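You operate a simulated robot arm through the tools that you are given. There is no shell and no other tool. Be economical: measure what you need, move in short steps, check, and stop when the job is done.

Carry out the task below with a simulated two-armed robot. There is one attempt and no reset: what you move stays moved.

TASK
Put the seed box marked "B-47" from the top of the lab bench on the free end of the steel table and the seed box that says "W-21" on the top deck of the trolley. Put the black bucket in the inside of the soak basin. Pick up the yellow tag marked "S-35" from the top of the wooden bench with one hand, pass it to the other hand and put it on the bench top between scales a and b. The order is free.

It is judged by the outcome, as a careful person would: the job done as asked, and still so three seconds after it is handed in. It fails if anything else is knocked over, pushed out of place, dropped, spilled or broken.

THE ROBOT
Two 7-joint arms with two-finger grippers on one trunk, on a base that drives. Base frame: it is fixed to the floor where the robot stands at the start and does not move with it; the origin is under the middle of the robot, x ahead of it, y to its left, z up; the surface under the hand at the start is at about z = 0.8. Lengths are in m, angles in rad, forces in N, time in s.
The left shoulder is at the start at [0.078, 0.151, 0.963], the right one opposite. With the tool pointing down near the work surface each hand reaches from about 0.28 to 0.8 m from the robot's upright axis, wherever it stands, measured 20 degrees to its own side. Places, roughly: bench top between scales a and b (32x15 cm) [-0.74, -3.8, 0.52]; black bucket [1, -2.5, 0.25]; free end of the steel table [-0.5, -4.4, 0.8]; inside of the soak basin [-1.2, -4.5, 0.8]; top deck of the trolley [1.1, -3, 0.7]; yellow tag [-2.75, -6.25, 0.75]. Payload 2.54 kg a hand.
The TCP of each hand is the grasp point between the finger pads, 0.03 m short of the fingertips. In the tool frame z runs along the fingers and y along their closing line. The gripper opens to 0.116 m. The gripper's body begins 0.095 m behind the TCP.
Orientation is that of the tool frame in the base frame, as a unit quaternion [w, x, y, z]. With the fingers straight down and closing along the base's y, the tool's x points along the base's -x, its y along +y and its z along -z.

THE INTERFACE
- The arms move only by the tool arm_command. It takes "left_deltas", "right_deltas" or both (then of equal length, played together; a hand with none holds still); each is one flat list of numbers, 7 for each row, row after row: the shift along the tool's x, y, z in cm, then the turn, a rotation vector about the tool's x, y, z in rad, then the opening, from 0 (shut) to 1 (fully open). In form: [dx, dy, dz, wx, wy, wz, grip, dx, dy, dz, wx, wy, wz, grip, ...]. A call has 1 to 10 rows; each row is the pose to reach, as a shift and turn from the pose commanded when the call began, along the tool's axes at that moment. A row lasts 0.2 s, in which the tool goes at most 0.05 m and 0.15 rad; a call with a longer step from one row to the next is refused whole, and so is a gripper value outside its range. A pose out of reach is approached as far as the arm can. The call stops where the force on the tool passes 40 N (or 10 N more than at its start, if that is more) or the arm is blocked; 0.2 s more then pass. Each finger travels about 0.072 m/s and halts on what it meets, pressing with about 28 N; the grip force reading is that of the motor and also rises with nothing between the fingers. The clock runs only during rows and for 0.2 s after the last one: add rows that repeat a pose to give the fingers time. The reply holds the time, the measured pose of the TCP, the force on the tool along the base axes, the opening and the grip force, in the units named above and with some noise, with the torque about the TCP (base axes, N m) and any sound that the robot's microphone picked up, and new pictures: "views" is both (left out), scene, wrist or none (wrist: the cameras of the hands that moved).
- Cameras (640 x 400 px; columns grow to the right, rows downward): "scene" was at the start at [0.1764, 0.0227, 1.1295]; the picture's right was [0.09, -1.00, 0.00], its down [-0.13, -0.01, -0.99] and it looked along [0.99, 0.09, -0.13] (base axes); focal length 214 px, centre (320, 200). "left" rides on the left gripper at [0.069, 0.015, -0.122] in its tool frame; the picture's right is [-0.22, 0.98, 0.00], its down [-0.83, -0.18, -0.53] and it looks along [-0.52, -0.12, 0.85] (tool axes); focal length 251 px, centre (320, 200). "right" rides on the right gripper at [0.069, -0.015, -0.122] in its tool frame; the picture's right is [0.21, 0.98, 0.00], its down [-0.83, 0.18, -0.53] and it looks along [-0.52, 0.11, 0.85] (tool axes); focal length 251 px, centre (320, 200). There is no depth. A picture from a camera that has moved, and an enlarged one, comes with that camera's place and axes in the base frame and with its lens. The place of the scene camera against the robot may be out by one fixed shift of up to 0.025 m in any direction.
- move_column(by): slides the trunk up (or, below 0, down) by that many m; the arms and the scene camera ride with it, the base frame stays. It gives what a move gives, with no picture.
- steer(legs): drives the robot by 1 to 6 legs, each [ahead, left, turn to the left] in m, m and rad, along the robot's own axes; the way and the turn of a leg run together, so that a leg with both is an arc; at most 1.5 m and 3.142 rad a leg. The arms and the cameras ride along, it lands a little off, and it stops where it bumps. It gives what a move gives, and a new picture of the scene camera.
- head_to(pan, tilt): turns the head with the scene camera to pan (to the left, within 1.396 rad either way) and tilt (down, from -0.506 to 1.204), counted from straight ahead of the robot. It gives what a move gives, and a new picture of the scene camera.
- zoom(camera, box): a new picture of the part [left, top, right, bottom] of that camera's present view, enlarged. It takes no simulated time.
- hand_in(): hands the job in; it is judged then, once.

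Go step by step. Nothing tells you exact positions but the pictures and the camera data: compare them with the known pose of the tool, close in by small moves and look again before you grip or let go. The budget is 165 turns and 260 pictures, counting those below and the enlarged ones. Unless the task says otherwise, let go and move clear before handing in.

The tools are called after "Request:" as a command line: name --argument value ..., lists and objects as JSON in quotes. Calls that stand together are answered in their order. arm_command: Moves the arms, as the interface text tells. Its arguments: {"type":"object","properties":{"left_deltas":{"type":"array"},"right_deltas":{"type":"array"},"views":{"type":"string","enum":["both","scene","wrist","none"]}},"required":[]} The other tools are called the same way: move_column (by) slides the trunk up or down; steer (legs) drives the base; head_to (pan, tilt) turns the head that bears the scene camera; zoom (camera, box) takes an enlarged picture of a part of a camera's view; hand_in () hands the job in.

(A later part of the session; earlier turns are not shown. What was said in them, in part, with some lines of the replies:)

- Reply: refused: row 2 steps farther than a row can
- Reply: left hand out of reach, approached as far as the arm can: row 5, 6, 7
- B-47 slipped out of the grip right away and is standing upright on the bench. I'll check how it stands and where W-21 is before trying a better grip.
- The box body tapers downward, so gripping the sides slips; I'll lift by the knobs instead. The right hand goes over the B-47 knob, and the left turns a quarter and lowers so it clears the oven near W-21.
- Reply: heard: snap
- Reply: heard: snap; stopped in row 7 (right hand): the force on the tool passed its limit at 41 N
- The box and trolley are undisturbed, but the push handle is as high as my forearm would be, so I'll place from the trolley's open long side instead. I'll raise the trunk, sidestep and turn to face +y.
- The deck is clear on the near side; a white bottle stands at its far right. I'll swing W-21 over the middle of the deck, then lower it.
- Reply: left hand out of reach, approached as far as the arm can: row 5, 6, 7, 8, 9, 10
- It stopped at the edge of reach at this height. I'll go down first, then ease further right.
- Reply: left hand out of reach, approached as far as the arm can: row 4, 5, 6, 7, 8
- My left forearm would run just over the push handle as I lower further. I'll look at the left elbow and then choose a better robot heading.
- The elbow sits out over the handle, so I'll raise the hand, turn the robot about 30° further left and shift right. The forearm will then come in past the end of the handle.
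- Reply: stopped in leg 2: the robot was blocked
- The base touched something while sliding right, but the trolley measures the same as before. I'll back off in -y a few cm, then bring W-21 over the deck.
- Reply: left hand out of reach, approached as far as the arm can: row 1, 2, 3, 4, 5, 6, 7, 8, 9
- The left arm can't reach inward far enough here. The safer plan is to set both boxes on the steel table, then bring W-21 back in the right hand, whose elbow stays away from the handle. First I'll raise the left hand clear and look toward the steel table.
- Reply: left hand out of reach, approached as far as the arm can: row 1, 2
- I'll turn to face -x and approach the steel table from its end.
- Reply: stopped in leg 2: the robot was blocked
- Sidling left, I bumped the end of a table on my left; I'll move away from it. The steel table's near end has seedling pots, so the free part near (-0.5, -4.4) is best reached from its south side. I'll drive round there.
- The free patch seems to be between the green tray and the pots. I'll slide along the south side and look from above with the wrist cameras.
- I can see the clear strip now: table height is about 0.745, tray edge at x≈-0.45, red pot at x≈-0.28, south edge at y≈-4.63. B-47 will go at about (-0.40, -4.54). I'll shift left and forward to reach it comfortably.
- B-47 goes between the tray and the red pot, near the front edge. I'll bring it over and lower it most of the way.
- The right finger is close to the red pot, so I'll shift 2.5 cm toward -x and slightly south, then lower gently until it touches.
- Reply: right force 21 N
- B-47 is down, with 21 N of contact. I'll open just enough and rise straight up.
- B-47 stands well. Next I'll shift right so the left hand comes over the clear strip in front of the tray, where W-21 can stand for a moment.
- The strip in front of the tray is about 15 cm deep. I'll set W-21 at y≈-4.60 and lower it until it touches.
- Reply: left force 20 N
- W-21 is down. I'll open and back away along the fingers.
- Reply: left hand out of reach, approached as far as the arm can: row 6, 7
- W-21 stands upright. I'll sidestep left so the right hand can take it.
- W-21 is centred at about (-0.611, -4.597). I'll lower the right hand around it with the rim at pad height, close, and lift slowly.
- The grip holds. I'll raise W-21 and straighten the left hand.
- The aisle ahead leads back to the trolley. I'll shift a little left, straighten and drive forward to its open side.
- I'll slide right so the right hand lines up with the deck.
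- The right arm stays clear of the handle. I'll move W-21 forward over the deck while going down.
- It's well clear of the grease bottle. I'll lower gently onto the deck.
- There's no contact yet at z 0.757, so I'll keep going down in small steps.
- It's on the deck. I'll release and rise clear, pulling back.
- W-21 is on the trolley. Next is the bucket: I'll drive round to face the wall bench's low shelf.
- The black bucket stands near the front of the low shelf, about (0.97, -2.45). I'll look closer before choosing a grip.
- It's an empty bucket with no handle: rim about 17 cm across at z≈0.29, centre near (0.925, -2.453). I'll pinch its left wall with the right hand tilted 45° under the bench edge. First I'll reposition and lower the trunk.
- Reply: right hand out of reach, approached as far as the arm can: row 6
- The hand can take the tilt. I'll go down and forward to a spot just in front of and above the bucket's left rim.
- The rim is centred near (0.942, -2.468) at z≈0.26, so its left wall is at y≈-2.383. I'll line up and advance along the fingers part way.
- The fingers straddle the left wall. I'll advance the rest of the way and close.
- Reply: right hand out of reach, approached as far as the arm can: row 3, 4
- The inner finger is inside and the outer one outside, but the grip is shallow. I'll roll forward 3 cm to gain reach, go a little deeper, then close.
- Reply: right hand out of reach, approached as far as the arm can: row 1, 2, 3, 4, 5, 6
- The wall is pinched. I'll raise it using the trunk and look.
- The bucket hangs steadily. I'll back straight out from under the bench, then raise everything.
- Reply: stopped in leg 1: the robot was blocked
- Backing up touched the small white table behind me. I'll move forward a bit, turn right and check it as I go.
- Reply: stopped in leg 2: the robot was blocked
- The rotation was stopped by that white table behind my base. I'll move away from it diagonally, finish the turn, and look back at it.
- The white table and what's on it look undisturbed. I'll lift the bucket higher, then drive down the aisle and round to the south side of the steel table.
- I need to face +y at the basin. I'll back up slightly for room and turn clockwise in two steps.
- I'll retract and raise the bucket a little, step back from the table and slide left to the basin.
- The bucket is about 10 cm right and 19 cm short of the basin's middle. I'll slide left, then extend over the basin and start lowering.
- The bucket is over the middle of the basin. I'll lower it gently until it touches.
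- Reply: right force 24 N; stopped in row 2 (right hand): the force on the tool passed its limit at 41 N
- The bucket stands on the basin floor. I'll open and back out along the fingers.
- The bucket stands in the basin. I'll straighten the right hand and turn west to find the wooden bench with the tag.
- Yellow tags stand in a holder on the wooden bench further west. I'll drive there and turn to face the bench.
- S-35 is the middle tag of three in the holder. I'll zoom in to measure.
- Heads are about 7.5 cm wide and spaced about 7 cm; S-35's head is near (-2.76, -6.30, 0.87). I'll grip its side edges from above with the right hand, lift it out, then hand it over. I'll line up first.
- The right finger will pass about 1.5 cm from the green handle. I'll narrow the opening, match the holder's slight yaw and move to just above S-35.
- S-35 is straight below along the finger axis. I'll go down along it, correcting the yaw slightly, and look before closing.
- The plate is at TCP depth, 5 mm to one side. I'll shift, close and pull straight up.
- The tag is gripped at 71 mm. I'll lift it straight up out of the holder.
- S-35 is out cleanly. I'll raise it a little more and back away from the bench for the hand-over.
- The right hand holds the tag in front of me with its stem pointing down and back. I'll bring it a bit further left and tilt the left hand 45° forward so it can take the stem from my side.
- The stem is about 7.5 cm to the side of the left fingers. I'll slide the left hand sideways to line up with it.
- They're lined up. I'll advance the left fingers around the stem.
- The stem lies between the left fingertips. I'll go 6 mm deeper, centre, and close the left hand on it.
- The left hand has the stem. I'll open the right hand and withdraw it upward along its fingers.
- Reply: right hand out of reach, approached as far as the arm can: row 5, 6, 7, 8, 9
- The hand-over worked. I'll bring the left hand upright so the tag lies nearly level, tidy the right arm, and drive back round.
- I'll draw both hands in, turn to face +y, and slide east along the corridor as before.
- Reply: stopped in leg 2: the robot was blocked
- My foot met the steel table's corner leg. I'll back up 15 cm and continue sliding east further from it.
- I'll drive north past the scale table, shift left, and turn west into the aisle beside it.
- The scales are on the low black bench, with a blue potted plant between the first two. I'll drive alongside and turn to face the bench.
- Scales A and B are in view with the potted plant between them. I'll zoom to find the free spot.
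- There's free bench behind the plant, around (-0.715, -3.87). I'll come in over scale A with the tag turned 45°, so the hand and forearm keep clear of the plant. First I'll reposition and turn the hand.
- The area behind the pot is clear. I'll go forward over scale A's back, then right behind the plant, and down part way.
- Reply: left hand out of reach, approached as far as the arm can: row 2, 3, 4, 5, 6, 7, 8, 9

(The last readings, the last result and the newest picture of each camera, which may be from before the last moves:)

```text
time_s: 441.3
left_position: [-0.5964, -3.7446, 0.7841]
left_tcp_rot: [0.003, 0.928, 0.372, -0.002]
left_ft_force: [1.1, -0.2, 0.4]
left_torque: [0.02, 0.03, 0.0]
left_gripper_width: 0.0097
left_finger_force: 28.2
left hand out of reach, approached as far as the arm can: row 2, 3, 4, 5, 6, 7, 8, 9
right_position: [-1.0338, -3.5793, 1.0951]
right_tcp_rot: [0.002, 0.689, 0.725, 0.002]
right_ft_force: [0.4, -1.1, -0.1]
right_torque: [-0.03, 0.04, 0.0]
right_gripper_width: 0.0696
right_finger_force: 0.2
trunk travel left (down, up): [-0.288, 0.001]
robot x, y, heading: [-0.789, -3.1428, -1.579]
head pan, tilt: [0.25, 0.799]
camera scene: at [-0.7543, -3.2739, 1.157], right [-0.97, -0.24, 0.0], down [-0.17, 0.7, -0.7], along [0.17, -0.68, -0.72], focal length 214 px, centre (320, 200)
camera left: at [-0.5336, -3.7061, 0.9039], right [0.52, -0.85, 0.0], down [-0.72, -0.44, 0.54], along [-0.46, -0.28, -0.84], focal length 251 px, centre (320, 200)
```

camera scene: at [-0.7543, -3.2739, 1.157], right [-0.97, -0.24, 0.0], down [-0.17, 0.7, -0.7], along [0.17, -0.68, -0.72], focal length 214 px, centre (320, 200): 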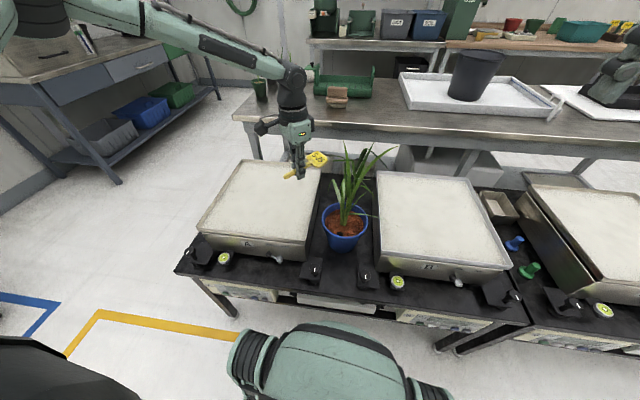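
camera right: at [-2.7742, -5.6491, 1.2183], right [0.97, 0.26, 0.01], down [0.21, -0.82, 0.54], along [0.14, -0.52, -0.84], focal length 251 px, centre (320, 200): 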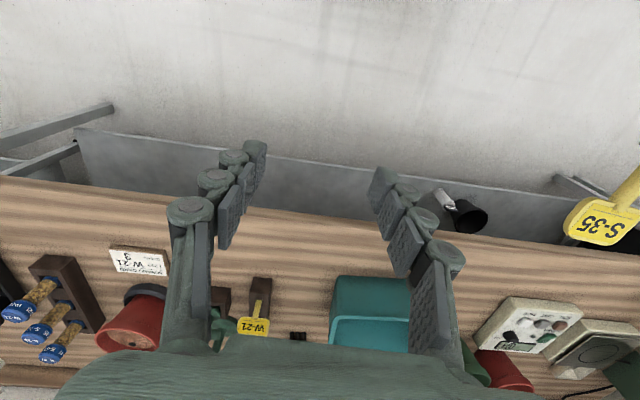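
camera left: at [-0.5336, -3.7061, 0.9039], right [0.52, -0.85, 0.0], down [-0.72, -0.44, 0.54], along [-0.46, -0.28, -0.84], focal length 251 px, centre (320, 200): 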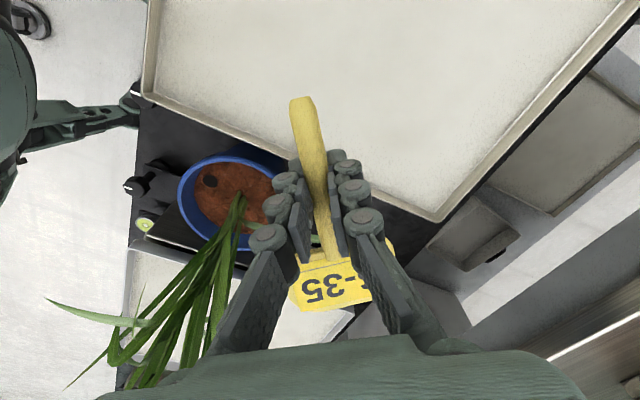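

The turned wrist shortens my reach. I'll undo the yaw so the tag points straight away from me; that still fits in the space behind the pot.

Request:
arm_command --left_deltas '[0, 0, -2, 0, 0, -0.14, 0, 0, 0, -4, 0, 0, -0.28, 0, 0, 0, -6, 0, 0, -0.42, 0, 0, 0, -8, 0, 0, -0.56, 0, 0, 0, -9, 0, 0, -0.7, 0, 0, 0, -9, 0, 0, -0.8, 0]' --views "none"

Request:
steer --legs '[[0.02, 0, 0]]'

```text
time_s: 442.7
left_position: [-0.5954, -3.7437, 0.8768]
left_tcp_rot: [0.0, 0.709, 0.705, -0.001]
left_ft_force: [-0.3, 0.3, 0.0]
left_torque: [0.01, -0.03, 0.01]
left_gripper_width: 0.0096
left_finger_force: 27.9
right_position: [-1.0335, -3.5799, 1.0957]
right_tcp_rot: [0.003, 0.689, 0.724, 0.003]
right_ft_force: [-0.6, 0.6, 0.6]
right_torque: [0.0, -0.02, 0.03]
right_gripper_width: 0.0697
right_finger_force: 0.0
trunk travel left (down, up): [-0.288, 0.001]
robot x, y, heading: [-0.791, -3.1404, -1.578]
head pan, tilt: [0.25, 0.799]
```

```text
time_s: 443.5
left_position: [-0.5967, -3.764, 0.8755]
left_tcp_rot: [0.002, 0.71, 0.704, -0.001]
left_ft_force: [0.6, -0.9, -0.3]
left_torque: [0.03, 0.03, -0.01]
left_gripper_width: 0.0096
left_finger_force: 27.8
right_position: [-1.0349, -3.5988, 1.0937]
right_tcp_rot: [0.002, 0.69, 0.724, 0.004]
right_ft_force: [-0.2, -0.1, 0.3]
right_torque: [0.02, 0.03, 0.01]
right_gripper_width: 0.0696
right_finger_force: 0.1
trunk travel left (down, up): [-0.288, 0.001]
robot x, y, heading: [-0.7894, -3.1609, -1.576]
head pan, tilt: [0.25, 0.799]
camera scene: at [-0.7545, -3.2945, 1.1569], right [-0.97, -0.24, 0.0], down [-0.17, 0.7, -0.7], along [0.17, -0.68, -0.72], focal length 214 px, centre (320, 200)
```

scene: 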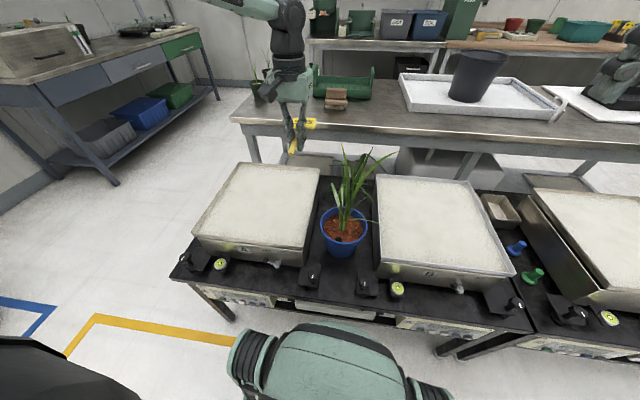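

Now forward behind the plant's line, then sideways into the gap.

Request:
arm_command --left_deltas '[-2.5, 0, 1, 0, 0, 0, 0, -5, 0, 2.5, 0, 0, 0, 0, -7.5, 0, 4, 0, 0, 0, 0, -8.5, -2.5, 5.5, 0, 0, 0, 0, -8.5, -5, 7, 0, 0, 0, 0, -8.5, -7.5, 8.5, 0, 0, 0, 0, -8.5, -9, 10, 0, 0, 0, 0]' --views "both"

```text
time_s: 445.1
left_position: [-0.6075, -3.7716, 0.8205]
left_tcp_rot: [0.001, 0.71, 0.704, -0.002]
left_ft_force: [0.0, 0.3, 0.0]
left_torque: [0.04, 0.02, 0.01]
left_gripper_width: 0.0096
left_finger_force: 28.0
left hand out of reach, approached as far as the arm can: row 2, 3, 4, 5, 6, 7
right_position: [-1.0345, -3.5977, 1.0946]
right_tcp_rot: [0.003, 0.69, 0.724, 0.003]
right_ft_force: [-0.2, 1.0, -0.3]
right_torque: [0.0, -0.04, 0.01]
right_gripper_width: 0.0696
right_finger_force: 0.0
trunk travel left (down, up): [-0.288, 0.001]
robot x, y, heading: [-0.7904, -3.1609, -1.569]
head pan, tilt: [0.25, 0.799]
camera scene: at [-0.7545, -3.2937, 1.157], right [-0.97, -0.24, 0.0], down [-0.17, 0.7, -0.7], along [0.17, -0.68, -0.72], focal length 214 px, centre (320, 200)
camera left: at [-0.5908, -3.7021, 0.941], right [0.97, -0.22, 0.0], down [-0.19, -0.82, 0.54], along [-0.12, -0.52, -0.84], focal length 251 px, centre (320, 200)
```

scene: 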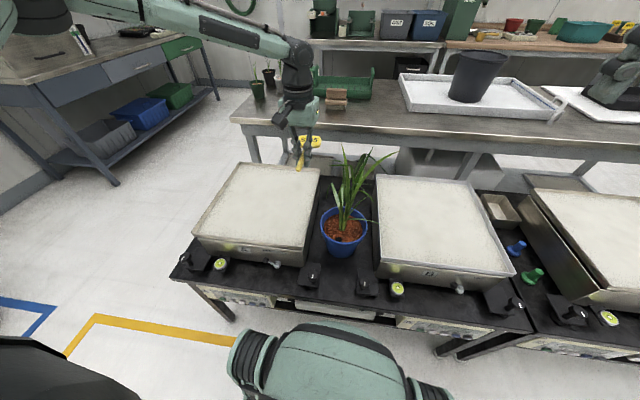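
left: 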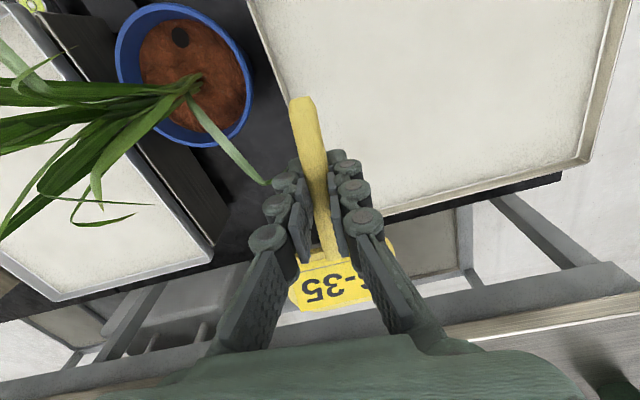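

Vertical reach grows as the hand gets lower, so I'll go down to just above the scale pan height first, then extend.

Request:
arm_command --left_deltas '[0, 0, 3, 0, 0, 0, 0, 0, 0, 6, 0, 0, 0, 0, 0, 0, 9, 0, 0, 0, 0, 0, 0, 12, 0, 0, 0, 0, -2.5, 0, 13.5, 0, 0, 0, 0, -5, 0, 13.5, 0, 0, 0, 0, -7.5, 0, 13.5, 0, 0, 0, 0]' --views "both"

```text
time_s: 446.7
left_position: [-0.5579, -3.7674, 0.7465]
left_tcp_rot: [0.001, 0.71, 0.704, -0.003]
left_ft_force: [0.1, -0.2, 0.1]
left_torque: [0.01, -0.02, 0.0]
left_gripper_width: 0.0094
left_finger_force: 28.3
left hand out of reach, approached as far as the arm can: row 1, 2, 3, 4, 5, 6, 7
right_position: [-1.0337, -3.5984, 1.0951]
right_tcp_rot: [0.002, 0.689, 0.724, 0.002]
right_ft_force: [-0.1, 0.3, 0.2]
right_torque: [0.01, 0.01, 0.01]
right_gripper_width: 0.0697
right_finger_force: 0.1
trunk travel left (down, up): [-0.288, 0.001]
robot x, y, heading: [-0.7897, -3.1594, -1.577]
head pan, tilt: [0.25, 0.799]
camera scene: at [-0.7544, -3.2937, 1.157], right [-0.97, -0.24, 0.0], down [-0.17, 0.7, -0.7], along [0.17, -0.68, -0.72], focal length 214 px, centre (320, 200)
camera left: at [-0.5415, -3.6965, 0.8664], right [0.97, -0.22, 0.0], down [-0.19, -0.82, 0.54], along [-0.12, -0.52, -0.84], focal length 251 px, centre (320, 200)
```

scene: 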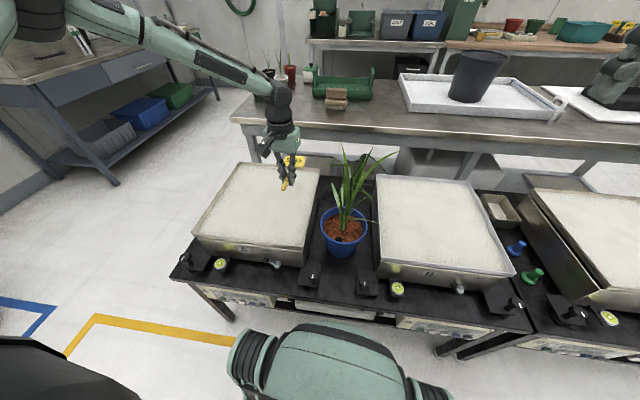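
left: 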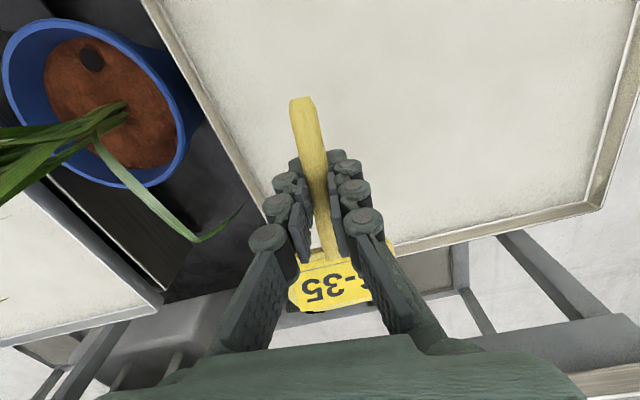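

Going lower with the hand far in is also limited. I'll raise up, shift the robot right so the arm works further out to the side, and lower the trunk.

Request:
arm_command --left_deltas '[1, 0, -4, 0, 0, 0, 0, 2, 0, -8, 0, 0, 0, 0, 3, 0, -12, 0, 0, 0, 0, 4, 0, -16, 0, 0, 0, 0, 5, 0, -20, 0, 0, 0, 0, 6, 0, -24, 0, 0, 0, 0, 6, 0, -28, 0, 0, 0, 0]' --views "none"

Request:
steer --legs '[[0, -0.17, 0]]'

Request:
arm_command --left_deltas '[0, 3, 0, 0, 0, 0, 0, 0, 6, 0, 0, 0, 0, 0, 0, 9, 0, 0, 0, 0, 0, 0, 12, 0, 0, 0, 0, 0, -3, 12, 0, 0, 0, 0, 0]' --views "none"

Request:
move_column --by -0.2

```text
time_s: 448.3
left_position: [-0.5598, -3.7047, 1.0251]
left_tcp_rot: [0.001, 0.71, 0.704, -0.001]
left_ft_force: [-0.1, 0.3, 0.0]
left_torque: [0.0, 0.01, 0.05]
left_gripper_width: 0.01
left_finger_force: 28.3
right_position: [-1.0348, -3.5983, 1.0937]
right_tcp_rot: [0.003, 0.69, 0.724, 0.003]
right_ft_force: [-0.1, -0.5, 0.6]
right_torque: [-0.01, -0.04, 0.0]
right_gripper_width: 0.0696
right_finger_force: 0.1
trunk travel left (down, up): [-0.288, 0.001]
robot x, y, heading: [-0.7916, -3.1614, -1.574]
head pan, tilt: [0.25, 0.799]
```

```text
time_s: 450.6
left_position: [-0.7354, -3.7052, 1.0248]
left_tcp_rot: [0.0, 0.711, 0.703, -0.001]
left_ft_force: [-0.4, -0.4, 0.5]
left_torque: [-0.02, -0.01, -0.01]
left_gripper_width: 0.0097
left_finger_force: 28.5
right_position: [-1.208, -3.5964, 1.0942]
right_tcp_rot: [0.003, 0.691, 0.723, 0.003]
right_ft_force: [-0.1, 0.4, 0.1]
right_torque: [-0.02, 0.02, 0.0]
right_gripper_width: 0.0695
right_finger_force: 0.0
trunk travel left (down, up): [-0.288, 0.001]
robot x, y, heading: [-0.9611, -3.1597, -1.581]
head pan, tilt: [0.25, 0.799]
camera scene: at [-0.9272, -3.2924, 1.157], right [-0.97, -0.24, 0.0], down [-0.17, 0.7, -0.7], along [0.17, -0.68, -0.72], focal length 214 px, centre (320, 200)
```

scene: 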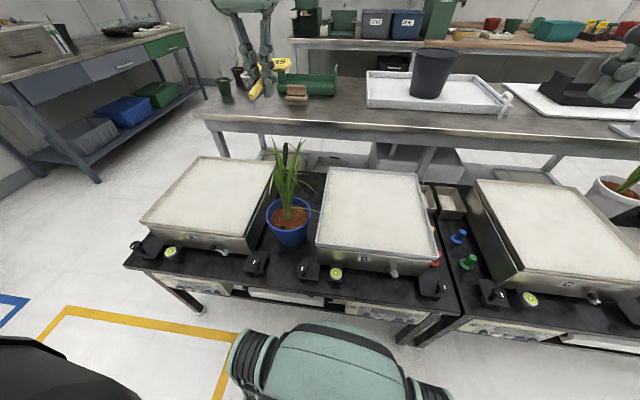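

```text
time_s: 451.8
left_position: [-0.6139, -3.7346, 1.0244]
left_tcp_rot: [0.001, 0.711, 0.703, 0.0]
left_ft_force: [-0.3, -0.5, -1.1]
left_torque: [0.0, 0.03, 0.02]
left_gripper_width: 0.0105
left_finger_force: 28.1
right_position: [-1.2085, -3.5967, 1.0938]
right_tcp_rot: [0.003, 0.691, 0.723, 0.003]
right_ft_force: [0.5, -0.3, 0.4]
right_torque: [0.02, -0.01, 0.0]
right_gripper_width: 0.0696
right_finger_force: 0.0
trunk travel left (down, up): [-0.288, 0.001]
robot x, y, heading: [-0.9622, -3.1605, -1.585]
head pan, tilt: [0.25, 0.799]
```

```text
time_s: 454.0
left_position: [-0.6135, -3.7339, 0.8241]
left_tcp_rot: [0.001, 0.712, 0.703, -0.002]
left_ft_force: [-0.5, 0.1, 0.3]
left_torque: [-0.03, 0.0, -0.02]
left_gripper_width: 0.0105
left_finger_force: 28.6
right_position: [-1.2084, -3.5955, 0.8951]
right_tcp_rot: [0.003, 0.691, 0.723, 0.002]
right_ft_force: [0.2, 0.5, 1.4]
right_torque: [0.03, 0.03, 0.02]
right_gripper_width: 0.0693
right_finger_force: 0.0
trunk travel left (down, up): [-0.088, 0.201]
robot x, y, heading: [-0.9635, -3.1626, -1.582]
head pan, tilt: [0.25, 0.799]
```

Now I'll extend forward over the back of scale A and ease right behind the plant.

Request:
arm_command --left_deltas '[-2.5, 0, 1, 0, 0, 0, 0, -5, 0, 2, 0, 0, 0, 0, -7.5, 0, 3, 0, 0, 0, 0, -10, 0, 5, 0, 0, 0, 0, -11, -2, 7, 0, 0, 0, 0, -11, -4.5, 9, 0, 0, 0, 0, -11, -7, 10, 0, 0, 0, 0]' --views "both"

```text
time_s: 455.6
left_position: [-0.685, -3.8441, 0.7255]
left_tcp_rot: [0.002, 0.711, 0.703, -0.002]
left_ft_force: [0.5, -1.0, 0.1]
left_torque: [-0.01, 0.03, -0.02]
left_gripper_width: 0.0106
left_finger_force: 28.1
right_position: [-1.208, -3.5981, 0.8958]
right_tcp_rot: [0.002, 0.691, 0.723, 0.003]
right_ft_force: [-0.4, 0.6, 0.5]
right_torque: [0.01, -0.02, 0.02]
right_gripper_width: 0.0696
right_finger_force: 0.1
trunk travel left (down, up): [-0.088, 0.201]
robot x, y, heading: [-0.9649, -3.1607, -1.586]
head pan, tilt: [0.25, 0.799]
camera scene: at [-0.927, -3.2925, 0.957], right [-0.97, -0.24, 0.0], down [-0.17, 0.7, -0.7], along [0.17, -0.68, -0.72], focal length 214 px, centre (320, 200)
camera left: at [-0.6679, -3.7755, 0.8463], right [0.97, -0.23, 0.0], down [-0.19, -0.82, 0.54], along [-0.12, -0.52, -0.84], focal length 251 px, centre (320, 200)
```

scene: 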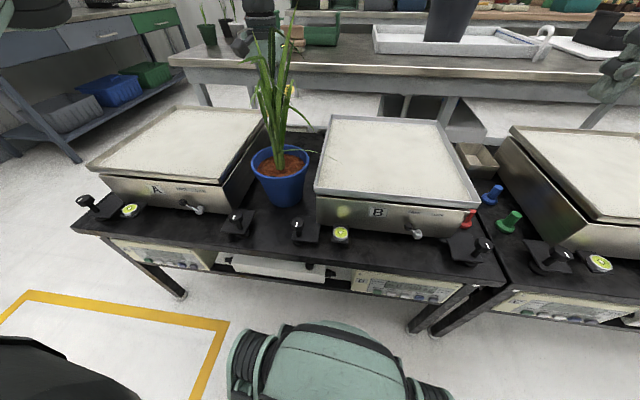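
left: 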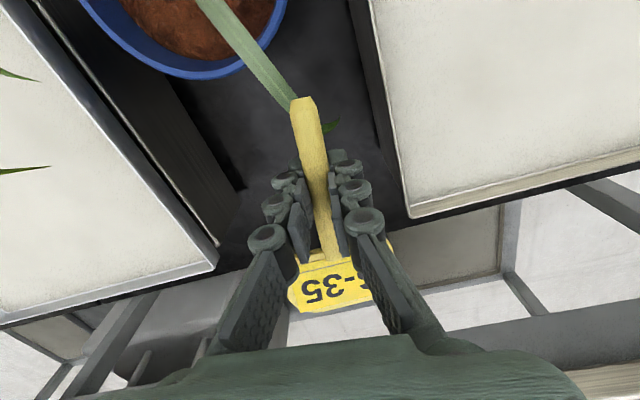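

It reached. The gap here runs from x≈-0.83 to -0.61 and the bench extends to y≈-4.07. I'll centre the tag a little further from the plant and lower it.

Request:
arm_command --left_deltas '[-1.5, -1.2, 1.5, 0, 0, 0, 0, -2.5, -2.4, 3, 0, 0, 0, 0, -2.5, -2.4, 6, 0, 0, 0, 0, -2.5, -2.4, 9, 0, 0.06, 0, 0, -2.5, -2.4, 12, 0, 0.12, 0, 0, -2.5, -2.4, 14, 0, 0.18, 0, 0]' --views "both"

```text
time_s: 457.0
left_position: [-0.6816, -3.7867, 0.6193]
left_tcp_rot: [-0.062, 0.709, 0.7, 0.061]
left_ft_force: [2.8, -1.0, -0.6]
left_torque: [-0.01, 0.03, -0.16]
left_gripper_width: 0.0102
left_finger_force: 28.1
left hand out of reach, approached as far as the arm can: row 1, 2, 3, 4, 5, 6
right_position: [-1.2077, -3.5959, 0.8957]
right_tcp_rot: [0.002, 0.691, 0.723, 0.002]
right_ft_force: [-0.4, 0.3, 0.0]
right_torque: [0.04, 0.01, 0.0]
right_gripper_width: 0.0695
right_finger_force: 0.0
trunk travel left (down, up): [-0.088, 0.201]
robot x, y, heading: [-0.9606, -3.1585, -1.582]
head pan, tilt: [0.25, 0.799]
camera scene: at [-0.9268, -3.2926, 0.957], right [-0.97, -0.24, 0.0], down [-0.17, 0.7, -0.7], along [0.17, -0.68, -0.72], focal length 214 px, centre (320, 200)
camera left: at [-0.6637, -3.7392, 0.7499], right [0.97, -0.22, -0.04], down [-0.19, -0.9, 0.38], along [-0.12, -0.37, -0.92], focal length 251 px, centre (320, 200)
```

scene: 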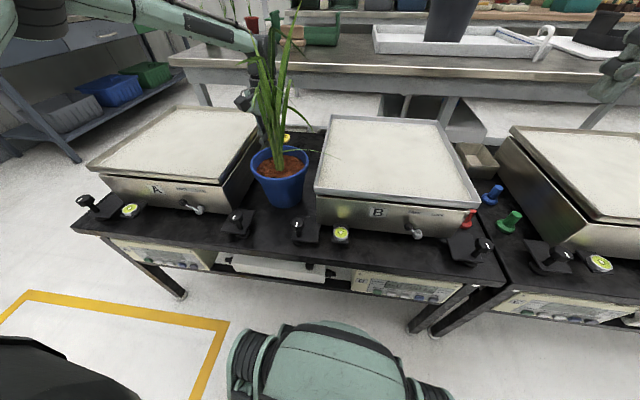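
left: 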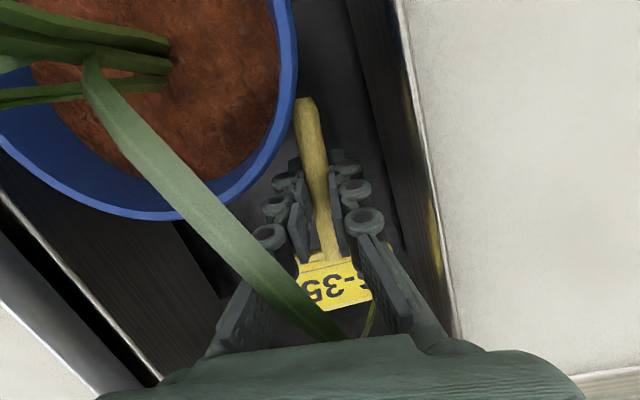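

Lowering with the arm alone pulled the hand back toward the pot. I'll raise straight up out of there, roll 4 cm closer, and use the trunk for the lowering.

Request:
arm_command --left_deltas '[0.5, 0, -3, 0, -0.04, 0, 0, 1, 0, -5.9, 0, -0.08, 0, 0, 1.6, 0, -8.9, 0, -0.13, 0, 0, 1.9, 0, -10.8, 0, -0.175, 0, 0, -1.1, 0, -11.3, 0, -0.175, 0, 0, -4, 0, -11.9, 0, -0.175, 0, 0]' --views "both"

Request:
zoom --camera "scene" --box '[200, 60, 360, 220]'

```text
time_s: 458.4
left_position: [-0.6793, -3.8473, 0.7278]
left_tcp_rot: [0.0, 0.712, 0.703, 0.001]
left_ft_force: [0.2, -0.1, 0.3]
left_torque: [0.03, -0.02, -0.01]
left_gripper_width: 0.0106
left_finger_force: 28.4
right_position: [-1.2064, -3.5975, 0.8939]
right_tcp_rot: [0.002, 0.691, 0.723, 0.003]
right_ft_force: [-0.7, 0.1, -0.1]
right_torque: [0.03, -0.01, 0.0]
right_gripper_width: 0.0696
right_finger_force: 0.2
trunk travel left (down, up): [-0.088, 0.201]
robot x, y, heading: [-0.9607, -3.1616, -1.58]
head pan, tilt: [0.25, 0.799]
camera scene: at [-0.9269, -3.2927, 0.9569], right [-0.97, -0.24, 0.0], down [-0.17, 0.7, -0.7], along [0.17, -0.68, -0.72], focal length 214 px, centre (320, 200)
camera left: at [-0.6625, -3.7779, 0.8483], right [0.97, -0.23, 0.0], down [-0.19, -0.82, 0.53], along [-0.12, -0.52, -0.85], focal length 251 px, centre (320, 200)
```

scene: 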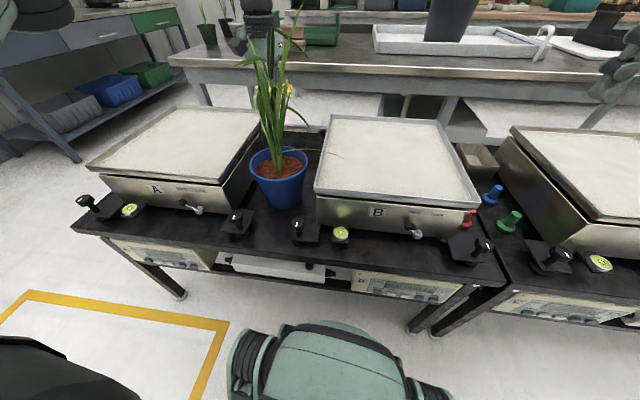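
left: 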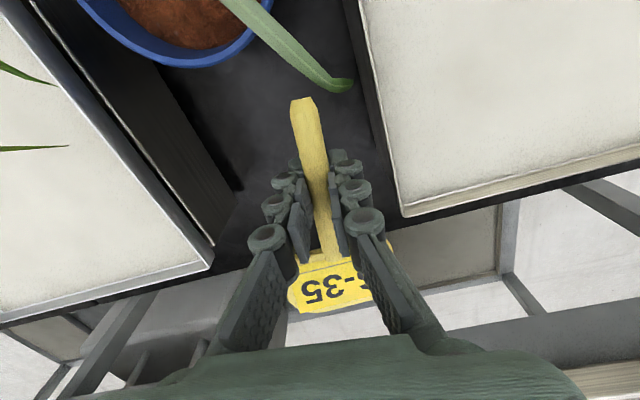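

```text
2.50 times, centred on (280, 140) of scene
camera zoom: at [-0.9269, -3.2927, 0.9569], right [-0.97, -0.24, 0.0], down [-0.17, 0.7, -0.7], along [0.17, -0.68, -0.72], focal length 536 px, centre (420, 350)
```

zoom: 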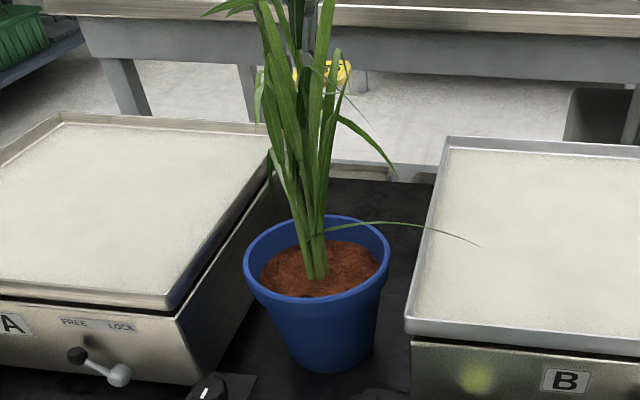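

The plant pot may have been nudged by about a centimetre, but it stands fine; I'll keep well clear of it now. I'll roll 4 cm forward, then lower with the trunk.

Request:
steer --legs '[[0.04, 0, 0]]'

Request:
arm_command --left_deltas '[0, -1.2, 0, 0, 0, 0, 0, 0, -2.4, 0, 0, 0, 0, 0]' --views "none"

Request:
move_column --by -0.085

Request:
zoom --camera "left" --box '[0, 0, 640, 400]'

```text
time_s: 459.2
left_position: [-0.6798, -3.8854, 0.7268]
left_tcp_rot: [-0.001, 0.712, 0.702, -0.001]
left_ft_force: [1.2, 0.5, -0.2]
left_torque: [0.05, 0.04, 0.03]
left_gripper_width: 0.0103
left_finger_force: 28.4
right_position: [-1.2081, -3.6368, 0.8954]
right_tcp_rot: [0.003, 0.691, 0.723, 0.003]
right_ft_force: [0.7, -0.4, -0.6]
right_torque: [0.03, 0.01, 0.0]
right_gripper_width: 0.0698
right_finger_force: 0.1
trunk travel left (down, up): [-0.088, 0.201]
robot x, y, heading: [-0.9616, -3.2, -1.58]
head pan, tilt: [0.25, 0.799]
camera scene: at [-0.9274, -3.3322, 0.957], right [-0.97, -0.24, 0.0], down [-0.17, 0.7, -0.7], along [0.17, -0.68, -0.72], focal length 214 px, centre (320, 200)
```

scene: 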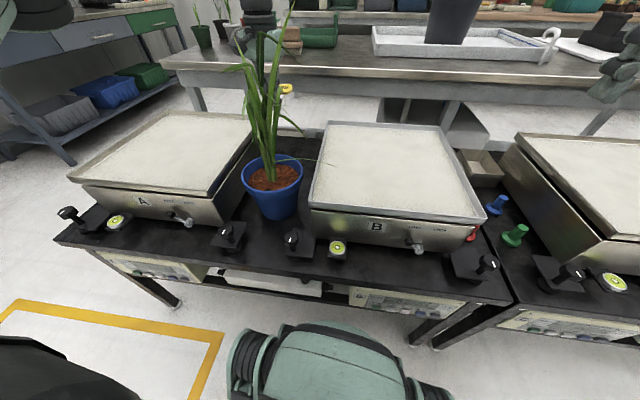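

```text
time_s: 459.9
left_position: [-0.7012, -3.8792, 0.7264]
left_tcp_rot: [0.0, 0.712, 0.703, -0.001]
left_ft_force: [0.0, 0.0, -0.4]
left_torque: [0.02, -0.01, -0.01]
left_gripper_width: 0.0102
left_finger_force: 28.0
left hand out of reach, approached as far as the arm can: row 1, 2
right_position: [-1.2077, -3.6362, 0.8941]
right_tcp_rot: [0.002, 0.691, 0.723, 0.003]
right_ft_force: [-0.7, -0.3, -0.4]
right_torque: [0.01, -0.01, 0.01]
right_gripper_width: 0.0695
right_finger_force: 0.2
trunk travel left (down, up): [-0.088, 0.201]
robot x, y, heading: [-0.9641, -3.2013, -1.583]
head pan, tilt: [0.25, 0.799]
```

```text
time_s: 461.1
left_position: [-0.7005, -3.8793, 0.6417]
left_tcp_rot: [0.0, 0.712, 0.703, -0.002]
left_ft_force: [-0.6, 0.7, -0.4]
left_torque: [-0.04, -0.01, -0.02]
left_gripper_width: 0.0105
left_finger_force: 27.7
right_position: [-1.2074, -3.6359, 0.8098]
right_tcp_rot: [0.002, 0.691, 0.722, 0.003]
right_ft_force: [-0.9, 0.3, -0.5]
right_torque: [-0.03, -0.02, 0.0]
right_gripper_width: 0.0697
right_finger_force: 0.0
trunk travel left (down, up): [-0.003, 0.286]
robot x, y, heading: [-0.9635, -3.1989, -1.582]
head pan, tilt: [0.25, 0.799]
```

```text
1.00 times, centred on (320, 200) of left (not enlarged: the box is as wide or as high as the picture)
camera zoom: at [-0.6838, -3.8099, 0.7629], right [0.97, -0.23, 0.0], down [-0.19, -0.82, 0.54], along [-0.12, -0.52, -0.84], focal length 251 px, centre (320, 200)
```

zoom: 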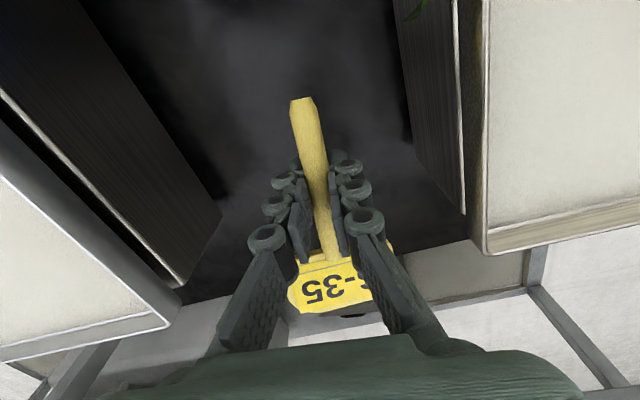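

The tag is inside the gap, well away from the pot. I'll lower in small steps, watching for pull-back.

Request:
arm_command --left_deltas '[0.5, 0, 2, 0, 0, 0, 0, 1, 0, 4, 0, 0, 0, 0, 1.5, 0, 5.5, 0, 0, 0, 0]' --views "wrist"

```text
time_s: 461.9
left_position: [-0.7015, -3.865, 0.5858]
left_tcp_rot: [0.0, 0.712, 0.702, -0.001]
left_ft_force: [0.3, 0.1, -0.6]
left_torque: [0.0, -0.03, 0.02]
left_gripper_width: 0.0104
left_finger_force: 28.2
right_position: [-1.2084, -3.6363, 0.8098]
right_tcp_rot: [0.003, 0.691, 0.723, 0.002]
right_ft_force: [0.4, 0.5, -0.1]
right_torque: [-0.01, 0.0, 0.0]
right_gripper_width: 0.0698
right_finger_force: 0.1
trunk travel left (down, up): [-0.003, 0.286]
robot x, y, heading: [-0.9635, -3.2002, -1.578]
head pan, tilt: [0.25, 0.799]
camera left: at [-0.6841, -3.7953, 0.7072], right [0.97, -0.23, 0.0], down [-0.19, -0.82, 0.54], along [-0.12, -0.52, -0.84], focal length 251 px, centre (320, 200)
```

left: 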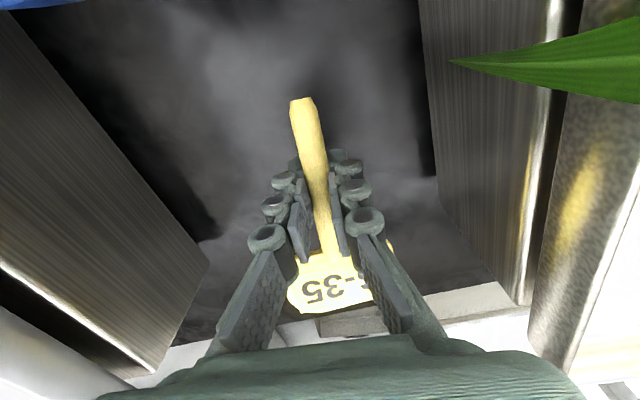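

It's tracking well. I'll go down the last few centimetres with a slight nose-down tilt until contact.

Request:
arm_command --left_deltas '[0.2, 0, 1, 0, 0.05, 0, 0, 0.4, 0, 1.8, 0, 0.1, 0, 0, 0.5, 0, 2.3, 0, 0.13, 0, 0]' --views "wrist"

```text
time_s: 462.7
left_position: [-0.6943, -3.8425, 0.5669]
left_tcp_rot: [-0.046, 0.71, 0.701, 0.045]
left_ft_force: [-0.8, -0.1, -0.3]
left_torque: [0.03, -0.01, 0.03]
left_gripper_width: 0.0105
left_finger_force: 28.2
left hand out of reach, approached as far as the arm can: row 2, 3
right_position: [-1.2084, -3.6361, 0.8113]
right_tcp_rot: [0.003, 0.691, 0.723, 0.002]
right_ft_force: [-0.6, -0.1, 0.1]
right_torque: [0.01, 0.02, 0.02]
right_gripper_width: 0.0697
right_finger_force: 0.0
trunk travel left (down, up): [-0.003, 0.286]
robot x, y, heading: [-0.9635, -3.1999, -1.583]
head pan, tilt: [0.25, 0.799]
camera left: at [-0.6777, -3.789, 0.6963], right [0.97, -0.22, -0.03], down [-0.19, -0.88, 0.42], along [-0.12, -0.41, -0.9], focal length 251 px, centre (320, 200)
```

left: 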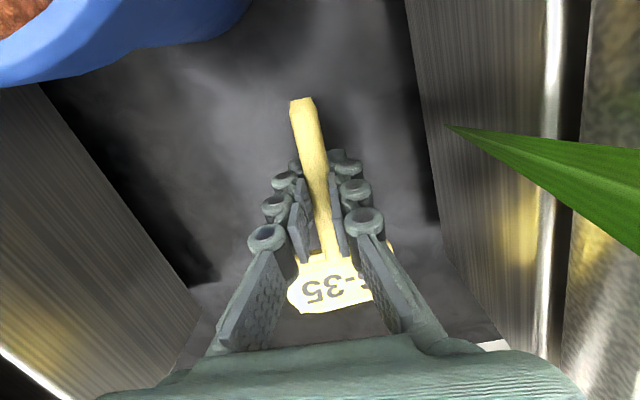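

There's no contact yet. I'll roll forward 2 cm to recover reach and lower further.

Request:
steer --legs '[[0.025, 0, 0]]'

Request:
arm_command --left_deltas '[0.1, 0, 0.5, 0, 0, 0, 0, 0.2, 0, 1, 0, 0, 0, 0, 0.3, 0, 1.5, 0, 0, 0, 0, 0.4, 0, 1.9, 0, 0, 0, 0]' --views "wrist"

```text
time_s: 463.5
left_position: [-0.6939, -3.8664, 0.5676]
left_tcp_rot: [-0.045, 0.71, 0.701, 0.045]
left_ft_force: [-0.5, -0.2, 0.1]
left_torque: [0.02, 0.0, 0.01]
left_gripper_width: 0.0101
left_finger_force: 28.2
right_position: [-1.2077, -3.6608, 0.8096]
right_tcp_rot: [0.003, 0.691, 0.723, 0.002]
right_ft_force: [-0.2, 0.9, 0.0]
right_torque: [-0.01, -0.02, 0.0]
right_gripper_width: 0.0696
right_finger_force: 0.1
trunk travel left (down, up): [-0.003, 0.286]
robot x, y, heading: [-0.9572, -3.2222, -1.581]
head pan, tilt: [0.25, 0.799]
camera scene: at [-0.9276, -3.3567, 0.872], right [-0.97, -0.24, 0.0], down [-0.17, 0.7, -0.7], along [0.17, -0.68, -0.72], focal length 214 px, centre (320, 200)
```

scene: 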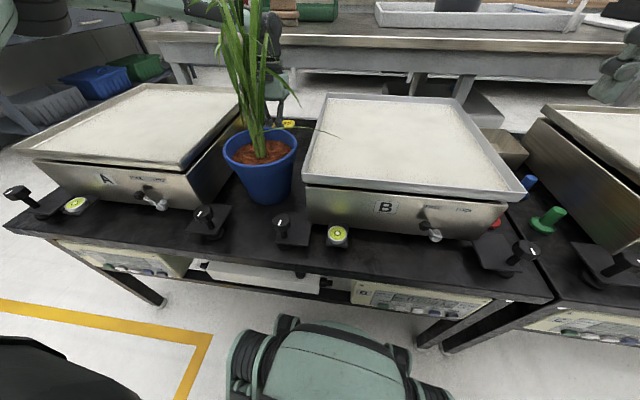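

```text
time_s: 464.5
left_position: [-0.6944, -3.8603, 0.5505]
left_tcp_rot: [-0.045, 0.71, 0.701, 0.044]
left_ft_force: [0.2, 0.3, -0.4]
left_torque: [-0.02, -0.04, -0.01]
left_gripper_width: 0.0104
left_finger_force: 28.3
right_position: [-1.2076, -3.6606, 0.8097]
right_tcp_rot: [0.003, 0.691, 0.723, 0.003]
right_ft_force: [-0.6, -0.6, -0.7]
right_torque: [0.02, 0.02, 0.05]
right_gripper_width: 0.0698
right_finger_force: 0.0
trunk travel left (down, up): [-0.003, 0.286]
robot x, y, heading: [-0.962, -3.2282, -1.579]
head pan, tilt: [0.25, 0.799]
camera left: at [-0.678, -3.8068, 0.6785], right [0.97, -0.22, -0.03], down [-0.19, -0.88, 0.43], along [-0.12, -0.41, -0.9], focal length 251 px, centre (320, 200)
```

left: 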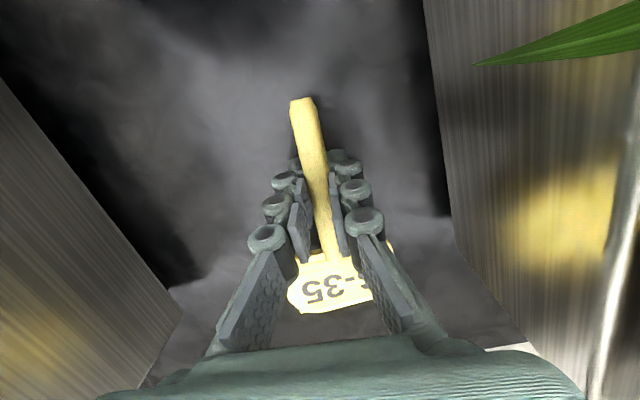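

Still free at z 0.55. I'll continue in small steps.

Request:
arm_command --left_deltas '[0.05, 0, 0.5, 0, 0, 0, 0, 0.1, 0, 1, 0, 0, 0, 0]' --views "none"

Request:
arm_command --left_deltas '[0.05, 0, 0.5, 0, 0, 0, 0, 0.1, 0, 0.9, 0, 0, 0, 0]' --views "wrist"

```text
time_s: 465.2
left_position: [-0.6948, -3.8596, 0.5498]
left_tcp_rot: [-0.04, 0.71, 0.702, 0.038]
left_ft_force: [1.0, 9.4, 20.5]
left_torque: [0.08, -0.05, 0.04]
left_gripper_width: 0.0105
left_finger_force: 28.3
right_position: [-1.2087, -3.6606, 0.8105]
right_tcp_rot: [0.003, 0.691, 0.723, 0.003]
right_ft_force: [-0.1, -0.6, 0.0]
right_torque: [-0.03, 0.0, 0.0]
right_gripper_width: 0.0694
right_finger_force: 0.0
trunk travel left (down, up): [-0.003, 0.286]
robot x, y, heading: [-0.9626, -3.2259, -1.579]
head pan, tilt: [0.25, 0.799]
stopped in row 2 (left hand): the force on the tool passed its limit at 42 N (the readings are from after the stop); the commanded pose is now the measured one
```

```text
time_s: 465.6
left_position: [-0.695, -3.8602, 0.5492]
left_tcp_rot: [-0.039, 0.71, 0.703, 0.036]
left_ft_force: [0.1, 8.7, 18.5]
left_torque: [0.13, -0.07, 0.05]
left_gripper_width: 0.0101
left_finger_force: 27.6
right_position: [-1.2077, -3.6591, 0.8095]
right_tcp_rot: [0.004, 0.69, 0.723, 0.002]
right_ft_force: [-0.2, -0.2, -1.0]
right_torque: [-0.05, -0.02, -0.02]
right_gripper_width: 0.0697
right_finger_force: 0.1
trunk travel left (down, up): [-0.003, 0.286]
robot x, y, heading: [-0.9582, -3.2235, -1.574]
head pan, tilt: [0.25, 0.799]
stopped in row 2 (left hand): the force on the tool passed its limit at 43 N (the readings are from after the stop); the commanded pose is now the measured one
camera left: at [-0.6776, -3.8049, 0.6769], right [0.97, -0.22, -0.03], down [-0.19, -0.88, 0.44], along [-0.12, -0.43, -0.9], focal length 251 px, centre (320, 200)
```

left: 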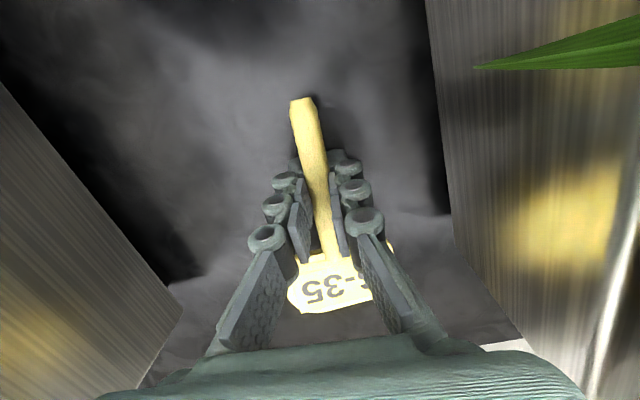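

The fingertips are on the bench. I'll open and let the tag settle.

Request:
arm_command --left_deltas '[0, 0, -0.2, 0, 0, 0, 0.12, 0, 0, -0.2, 0, 0, 0, 0.3, 0, 0, -0.2, 0, 0, 0, 0.35, 0, 0, -0.2, 0, 0, 0, 0.35]' --views "wrist"

```text
time_s: 466.6
left_position: [-0.6944, -3.8617, 0.5464]
left_tcp_rot: [-0.04, 0.709, 0.703, 0.036]
left_ft_force: [1.5, 0.9, 9.1]
left_torque: [-0.09, -0.05, -0.01]
left_gripper_width: 0.0393
left_finger_force: 4.6
right_position: [-1.2081, -3.6598, 0.8103]
right_tcp_rot: [0.003, 0.691, 0.723, 0.002]
right_ft_force: [0.2, -0.1, 0.0]
right_torque: [0.01, -0.03, 0.02]
right_gripper_width: 0.0695
right_finger_force: 0.1
trunk travel left (down, up): [-0.003, 0.286]
robot x, y, heading: [-0.9637, -3.2275, -1.578]
head pan, tilt: [0.25, 0.799]
camera left: at [-0.6775, -3.8065, 0.6757], right [0.97, -0.22, -0.03], down [-0.19, -0.88, 0.44], along [-0.12, -0.43, -0.9], focal length 251 px, centre (320, 200)
```

left: 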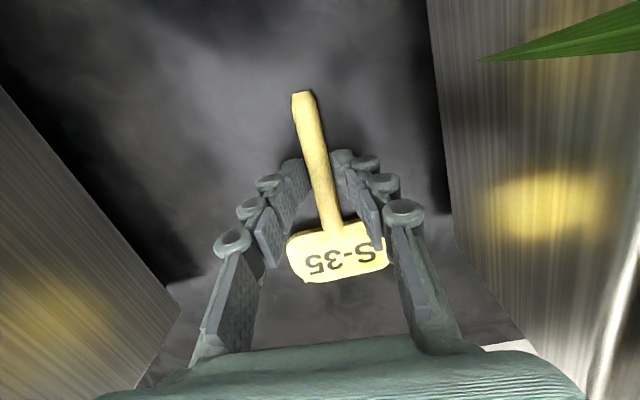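

The tag lies flat on the bench between the scales. I'll rise straight up with the trunk and look.

Request:
move_column --by 0.285

Request:
zoom --camera "left" --box '[0, 0, 640, 400]'

Request:
head_to --pan 0.3 --tilt 0.8

```text
time_s: 469.5
left_position: [-0.6946, -3.8619, 0.832]
left_tcp_rot: [-0.041, 0.709, 0.703, 0.037]
left_ft_force: [0.1, -0.1, 1.3]
left_torque: [0.01, -0.01, 0.01]
left_gripper_width: 0.0406
left_finger_force: 0.0
right_position: [-1.207, -3.6612, 1.0944]
right_tcp_rot: [0.002, 0.691, 0.723, 0.003]
right_ft_force: [0.2, 1.0, -0.1]
right_torque: [-0.02, 0.01, 0.01]
right_gripper_width: 0.0694
right_finger_force: 0.0
trunk travel left (down, up): [-0.288, 0.001]
robot x, y, heading: [-0.9605, -3.2252, -1.58]
head pan, tilt: [0.25, 0.799]
```

```text
1.00 times, centred on (320, 200) of left (not enlarged: the box is as wide or as high as the picture)
camera zoom: at [-0.6774, -3.8064, 0.96], right [0.97, -0.22, -0.03], down [-0.19, -0.88, 0.44], along [-0.12, -0.42, -0.9], focal length 251 px, centre (320, 200)
```

zoom: 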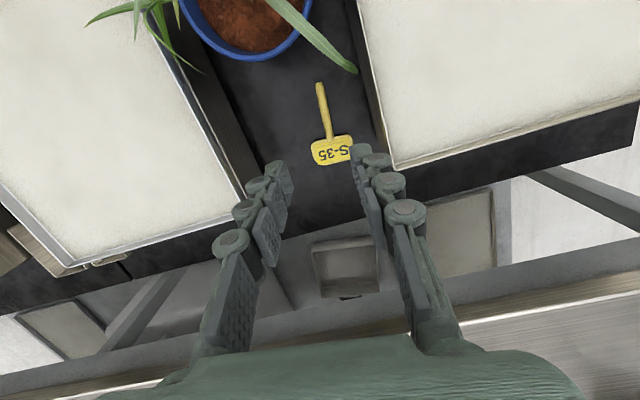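

```text
time_s: 470.1
left_position: [-0.6935, -3.8627, 0.8318]
left_tcp_rot: [-0.04, 0.709, 0.703, 0.038]
left_ft_force: [0.2, 0.0, -1.2]
left_torque: [-0.01, -0.01, 0.0]
left_gripper_width: 0.0406
left_finger_force: 0.0
right_position: [-1.2073, -3.661, 1.095]
right_tcp_rot: [0.003, 0.691, 0.722, 0.003]
right_ft_force: [-0.5, -1.3, 0.2]
right_torque: [-0.02, 0.02, -0.01]
right_gripper_width: 0.0697
right_finger_force: 0.0
trunk travel left (down, up): [-0.288, 0.001]
robot x, y, heading: [-0.9636, -3.2246, -1.577]
head pan, tilt: [0.3, 0.799]
camera scene: at [-0.9235, -3.3555, 1.157], right [-0.96, -0.29, 0.0], down [-0.21, 0.69, -0.7], along [0.2, -0.67, -0.72], focal length 214 px, centre (320, 200)
```

scene: 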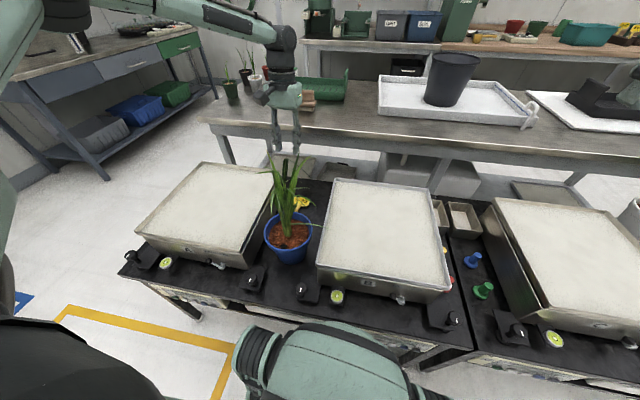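

S-35 lies flat between scales A and B, and the plant pot measures where it was at first. I'll withdraw the hand sideways and up, back away, and take a last look.

Request:
arm_command --left_deltas '[0, 3, -2, 0, 0, 0, 0.35, 0, 6, -4, 0, 0, 0, 0.35, 1, 9, -7, 0, 0, 0, 0.35, 2, 11, -10, 0, 0, 0, 0.35, 4, 12, -13, 0, 0, 0, 0.35, 7, 12, -16, 0, 0, 0, 0.35, 10, 12, -19, 0, 0, 0, 0.35]' --views "none"

Request:
steer --legs '[[-0.25, 0, 0]]'

Request:
head_to --pan 0.3 --tilt 0.55

Request:
zoom --camera "scene" --box '[160, 60, 480, 260]'

```text
time_s: 471.8
left_position: [-0.5724, -3.782, 1.0298]
left_tcp_rot: [-0.041, 0.709, 0.703, 0.037]
left_ft_force: [0.8, 0.1, 0.4]
left_torque: [-0.01, 0.01, -0.01]
left_gripper_width: 0.0403
left_finger_force: 0.0
right_position: [-1.2079, -3.6594, 1.0951]
right_tcp_rot: [0.003, 0.691, 0.723, 0.003]
right_ft_force: [-0.2, -0.1, -0.3]
right_torque: [-0.02, 0.01, 0.03]
right_gripper_width: 0.0696
right_finger_force: 0.1
trunk travel left (down, up): [-0.288, 0.001]
robot x, y, heading: [-0.9631, -3.225, -1.575]
head pan, tilt: [0.3, 0.799]
```

```text
time_s: 473.6
left_position: [-0.5678, -3.5334, 1.0307]
left_tcp_rot: [-0.041, 0.709, 0.703, 0.037]
left_ft_force: [-0.3, 0.5, -0.2]
left_torque: [-0.01, -0.03, -0.01]
left_gripper_width: 0.0408
left_finger_force: 0.0
right_position: [-1.2038, -3.4134, 1.095]
right_tcp_rot: [0.001, 0.69, 0.724, 0.003]
right_ft_force: [0.1, 0.6, -0.6]
right_torque: [-0.02, 0.0, 0.0]
right_gripper_width: 0.0694
right_finger_force: 0.0
trunk travel left (down, up): [-0.288, 0.001]
robot x, y, heading: [-0.9611, -2.974, -1.576]
head pan, tilt: [0.3, 0.799]
camera scene: at [-0.9212, -3.1064, 1.1571], right [-0.96, -0.29, 0.0], down [-0.21, 0.69, -0.7], along [0.2, -0.67, -0.72], focal length 214 px, centre (320, 200)
```

scene: 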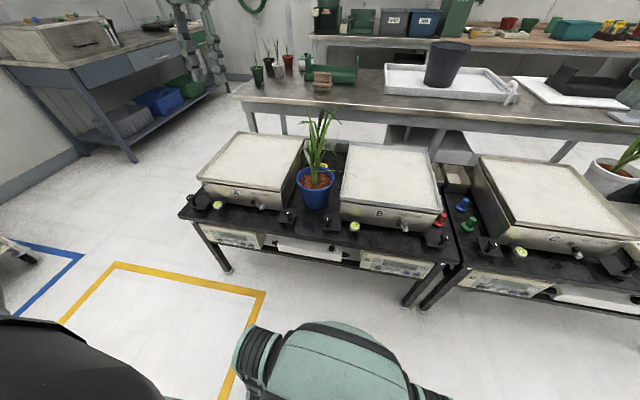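

```text
time_s: 474.3
left_position: [-0.5683, -3.5334, 1.0303]
left_tcp_rot: [-0.041, 0.709, 0.704, 0.037]
left_ft_force: [1.2, -0.5, -0.5]
left_torque: [0.04, 0.02, -0.01]
left_gripper_width: 0.0403
left_finger_force: 0.0
right_position: [-1.2044, -3.4129, 1.0943]
right_tcp_rot: [0.003, 0.689, 0.725, 0.004]
right_ft_force: [0.2, 0.4, 0.4]
right_torque: [0.03, -0.01, 0.03]
right_gripper_width: 0.0695
right_finger_force: 0.1
trunk travel left (down, up): [-0.288, 0.001]
robot x, y, heading: [-0.9593, -2.9767, -1.578]
head pan, tilt: [0.3, 0.55]
camera scene: at [-0.9185, -3.1157, 1.1783], right [-0.96, -0.29, 0.0], down [-0.15, 0.5, -0.85], along [0.25, -0.82, -0.52], focal length 214 px, centre (320, 200)
```

scene: 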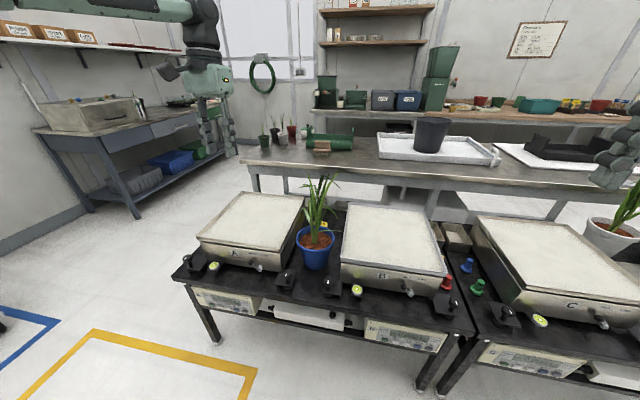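

```text
2.00 times, centred on (320, 160) of scene
camera zoom: at [-0.9185, -3.1157, 1.1783], right [-0.96, -0.29, 0.0], down [-0.15, 0.5, -0.85], along [0.25, -0.82, -0.52], focal length 429 px, centre (320, 280)
```

zoom: 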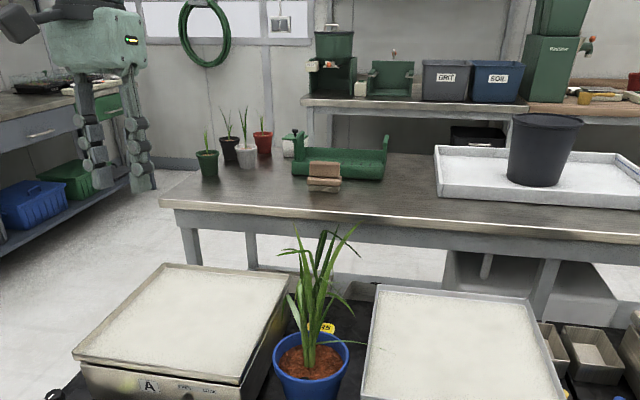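

The bucket is upright in the basin, B-47 stands on the steel table's free end, W-21 is on the trolley and S-35 lies between scales A and B. Both hands are empty and clear, so I'm handing in.

Request:
hand_in

```text
The job is handed in.
```

I finished all four placements and handed the job in; the result of the judging hasn't come back.

- **B-47:** stands on the free end of the steel table, between the green tray and the seedling pots. Its lid came off once while I was still on the lab bench; I pressed it back on until it snapped, and nothing spilled.
- **W-21:** stands on the top deck of the trolley. On the way I set it down briefly on the steel table to change hands.
- **Black bucket:** stands upright inside the soak basin.
- **S-35 tag:** picked up with the right hand, passed to the left, and laid flat on the bench between scales A and B, behind the potted plant.

A few contacts along the way could count against it:
- **B-47 drop:** it slipped from my first grip and dropped a centimetre or two back onto the lab bench, staying upright.
- **Bumps while driving:** I touched the trolley (once with W-21 on its handle), a side table, the small white table and a steel table leg. The trolley and the white table looked undisturbed afterwards; I didn't check the others closely.
- **Potted plant:** my hand may have nudged the pot by about a centimetre. My last measurement put it within about a centimetre of where it started.
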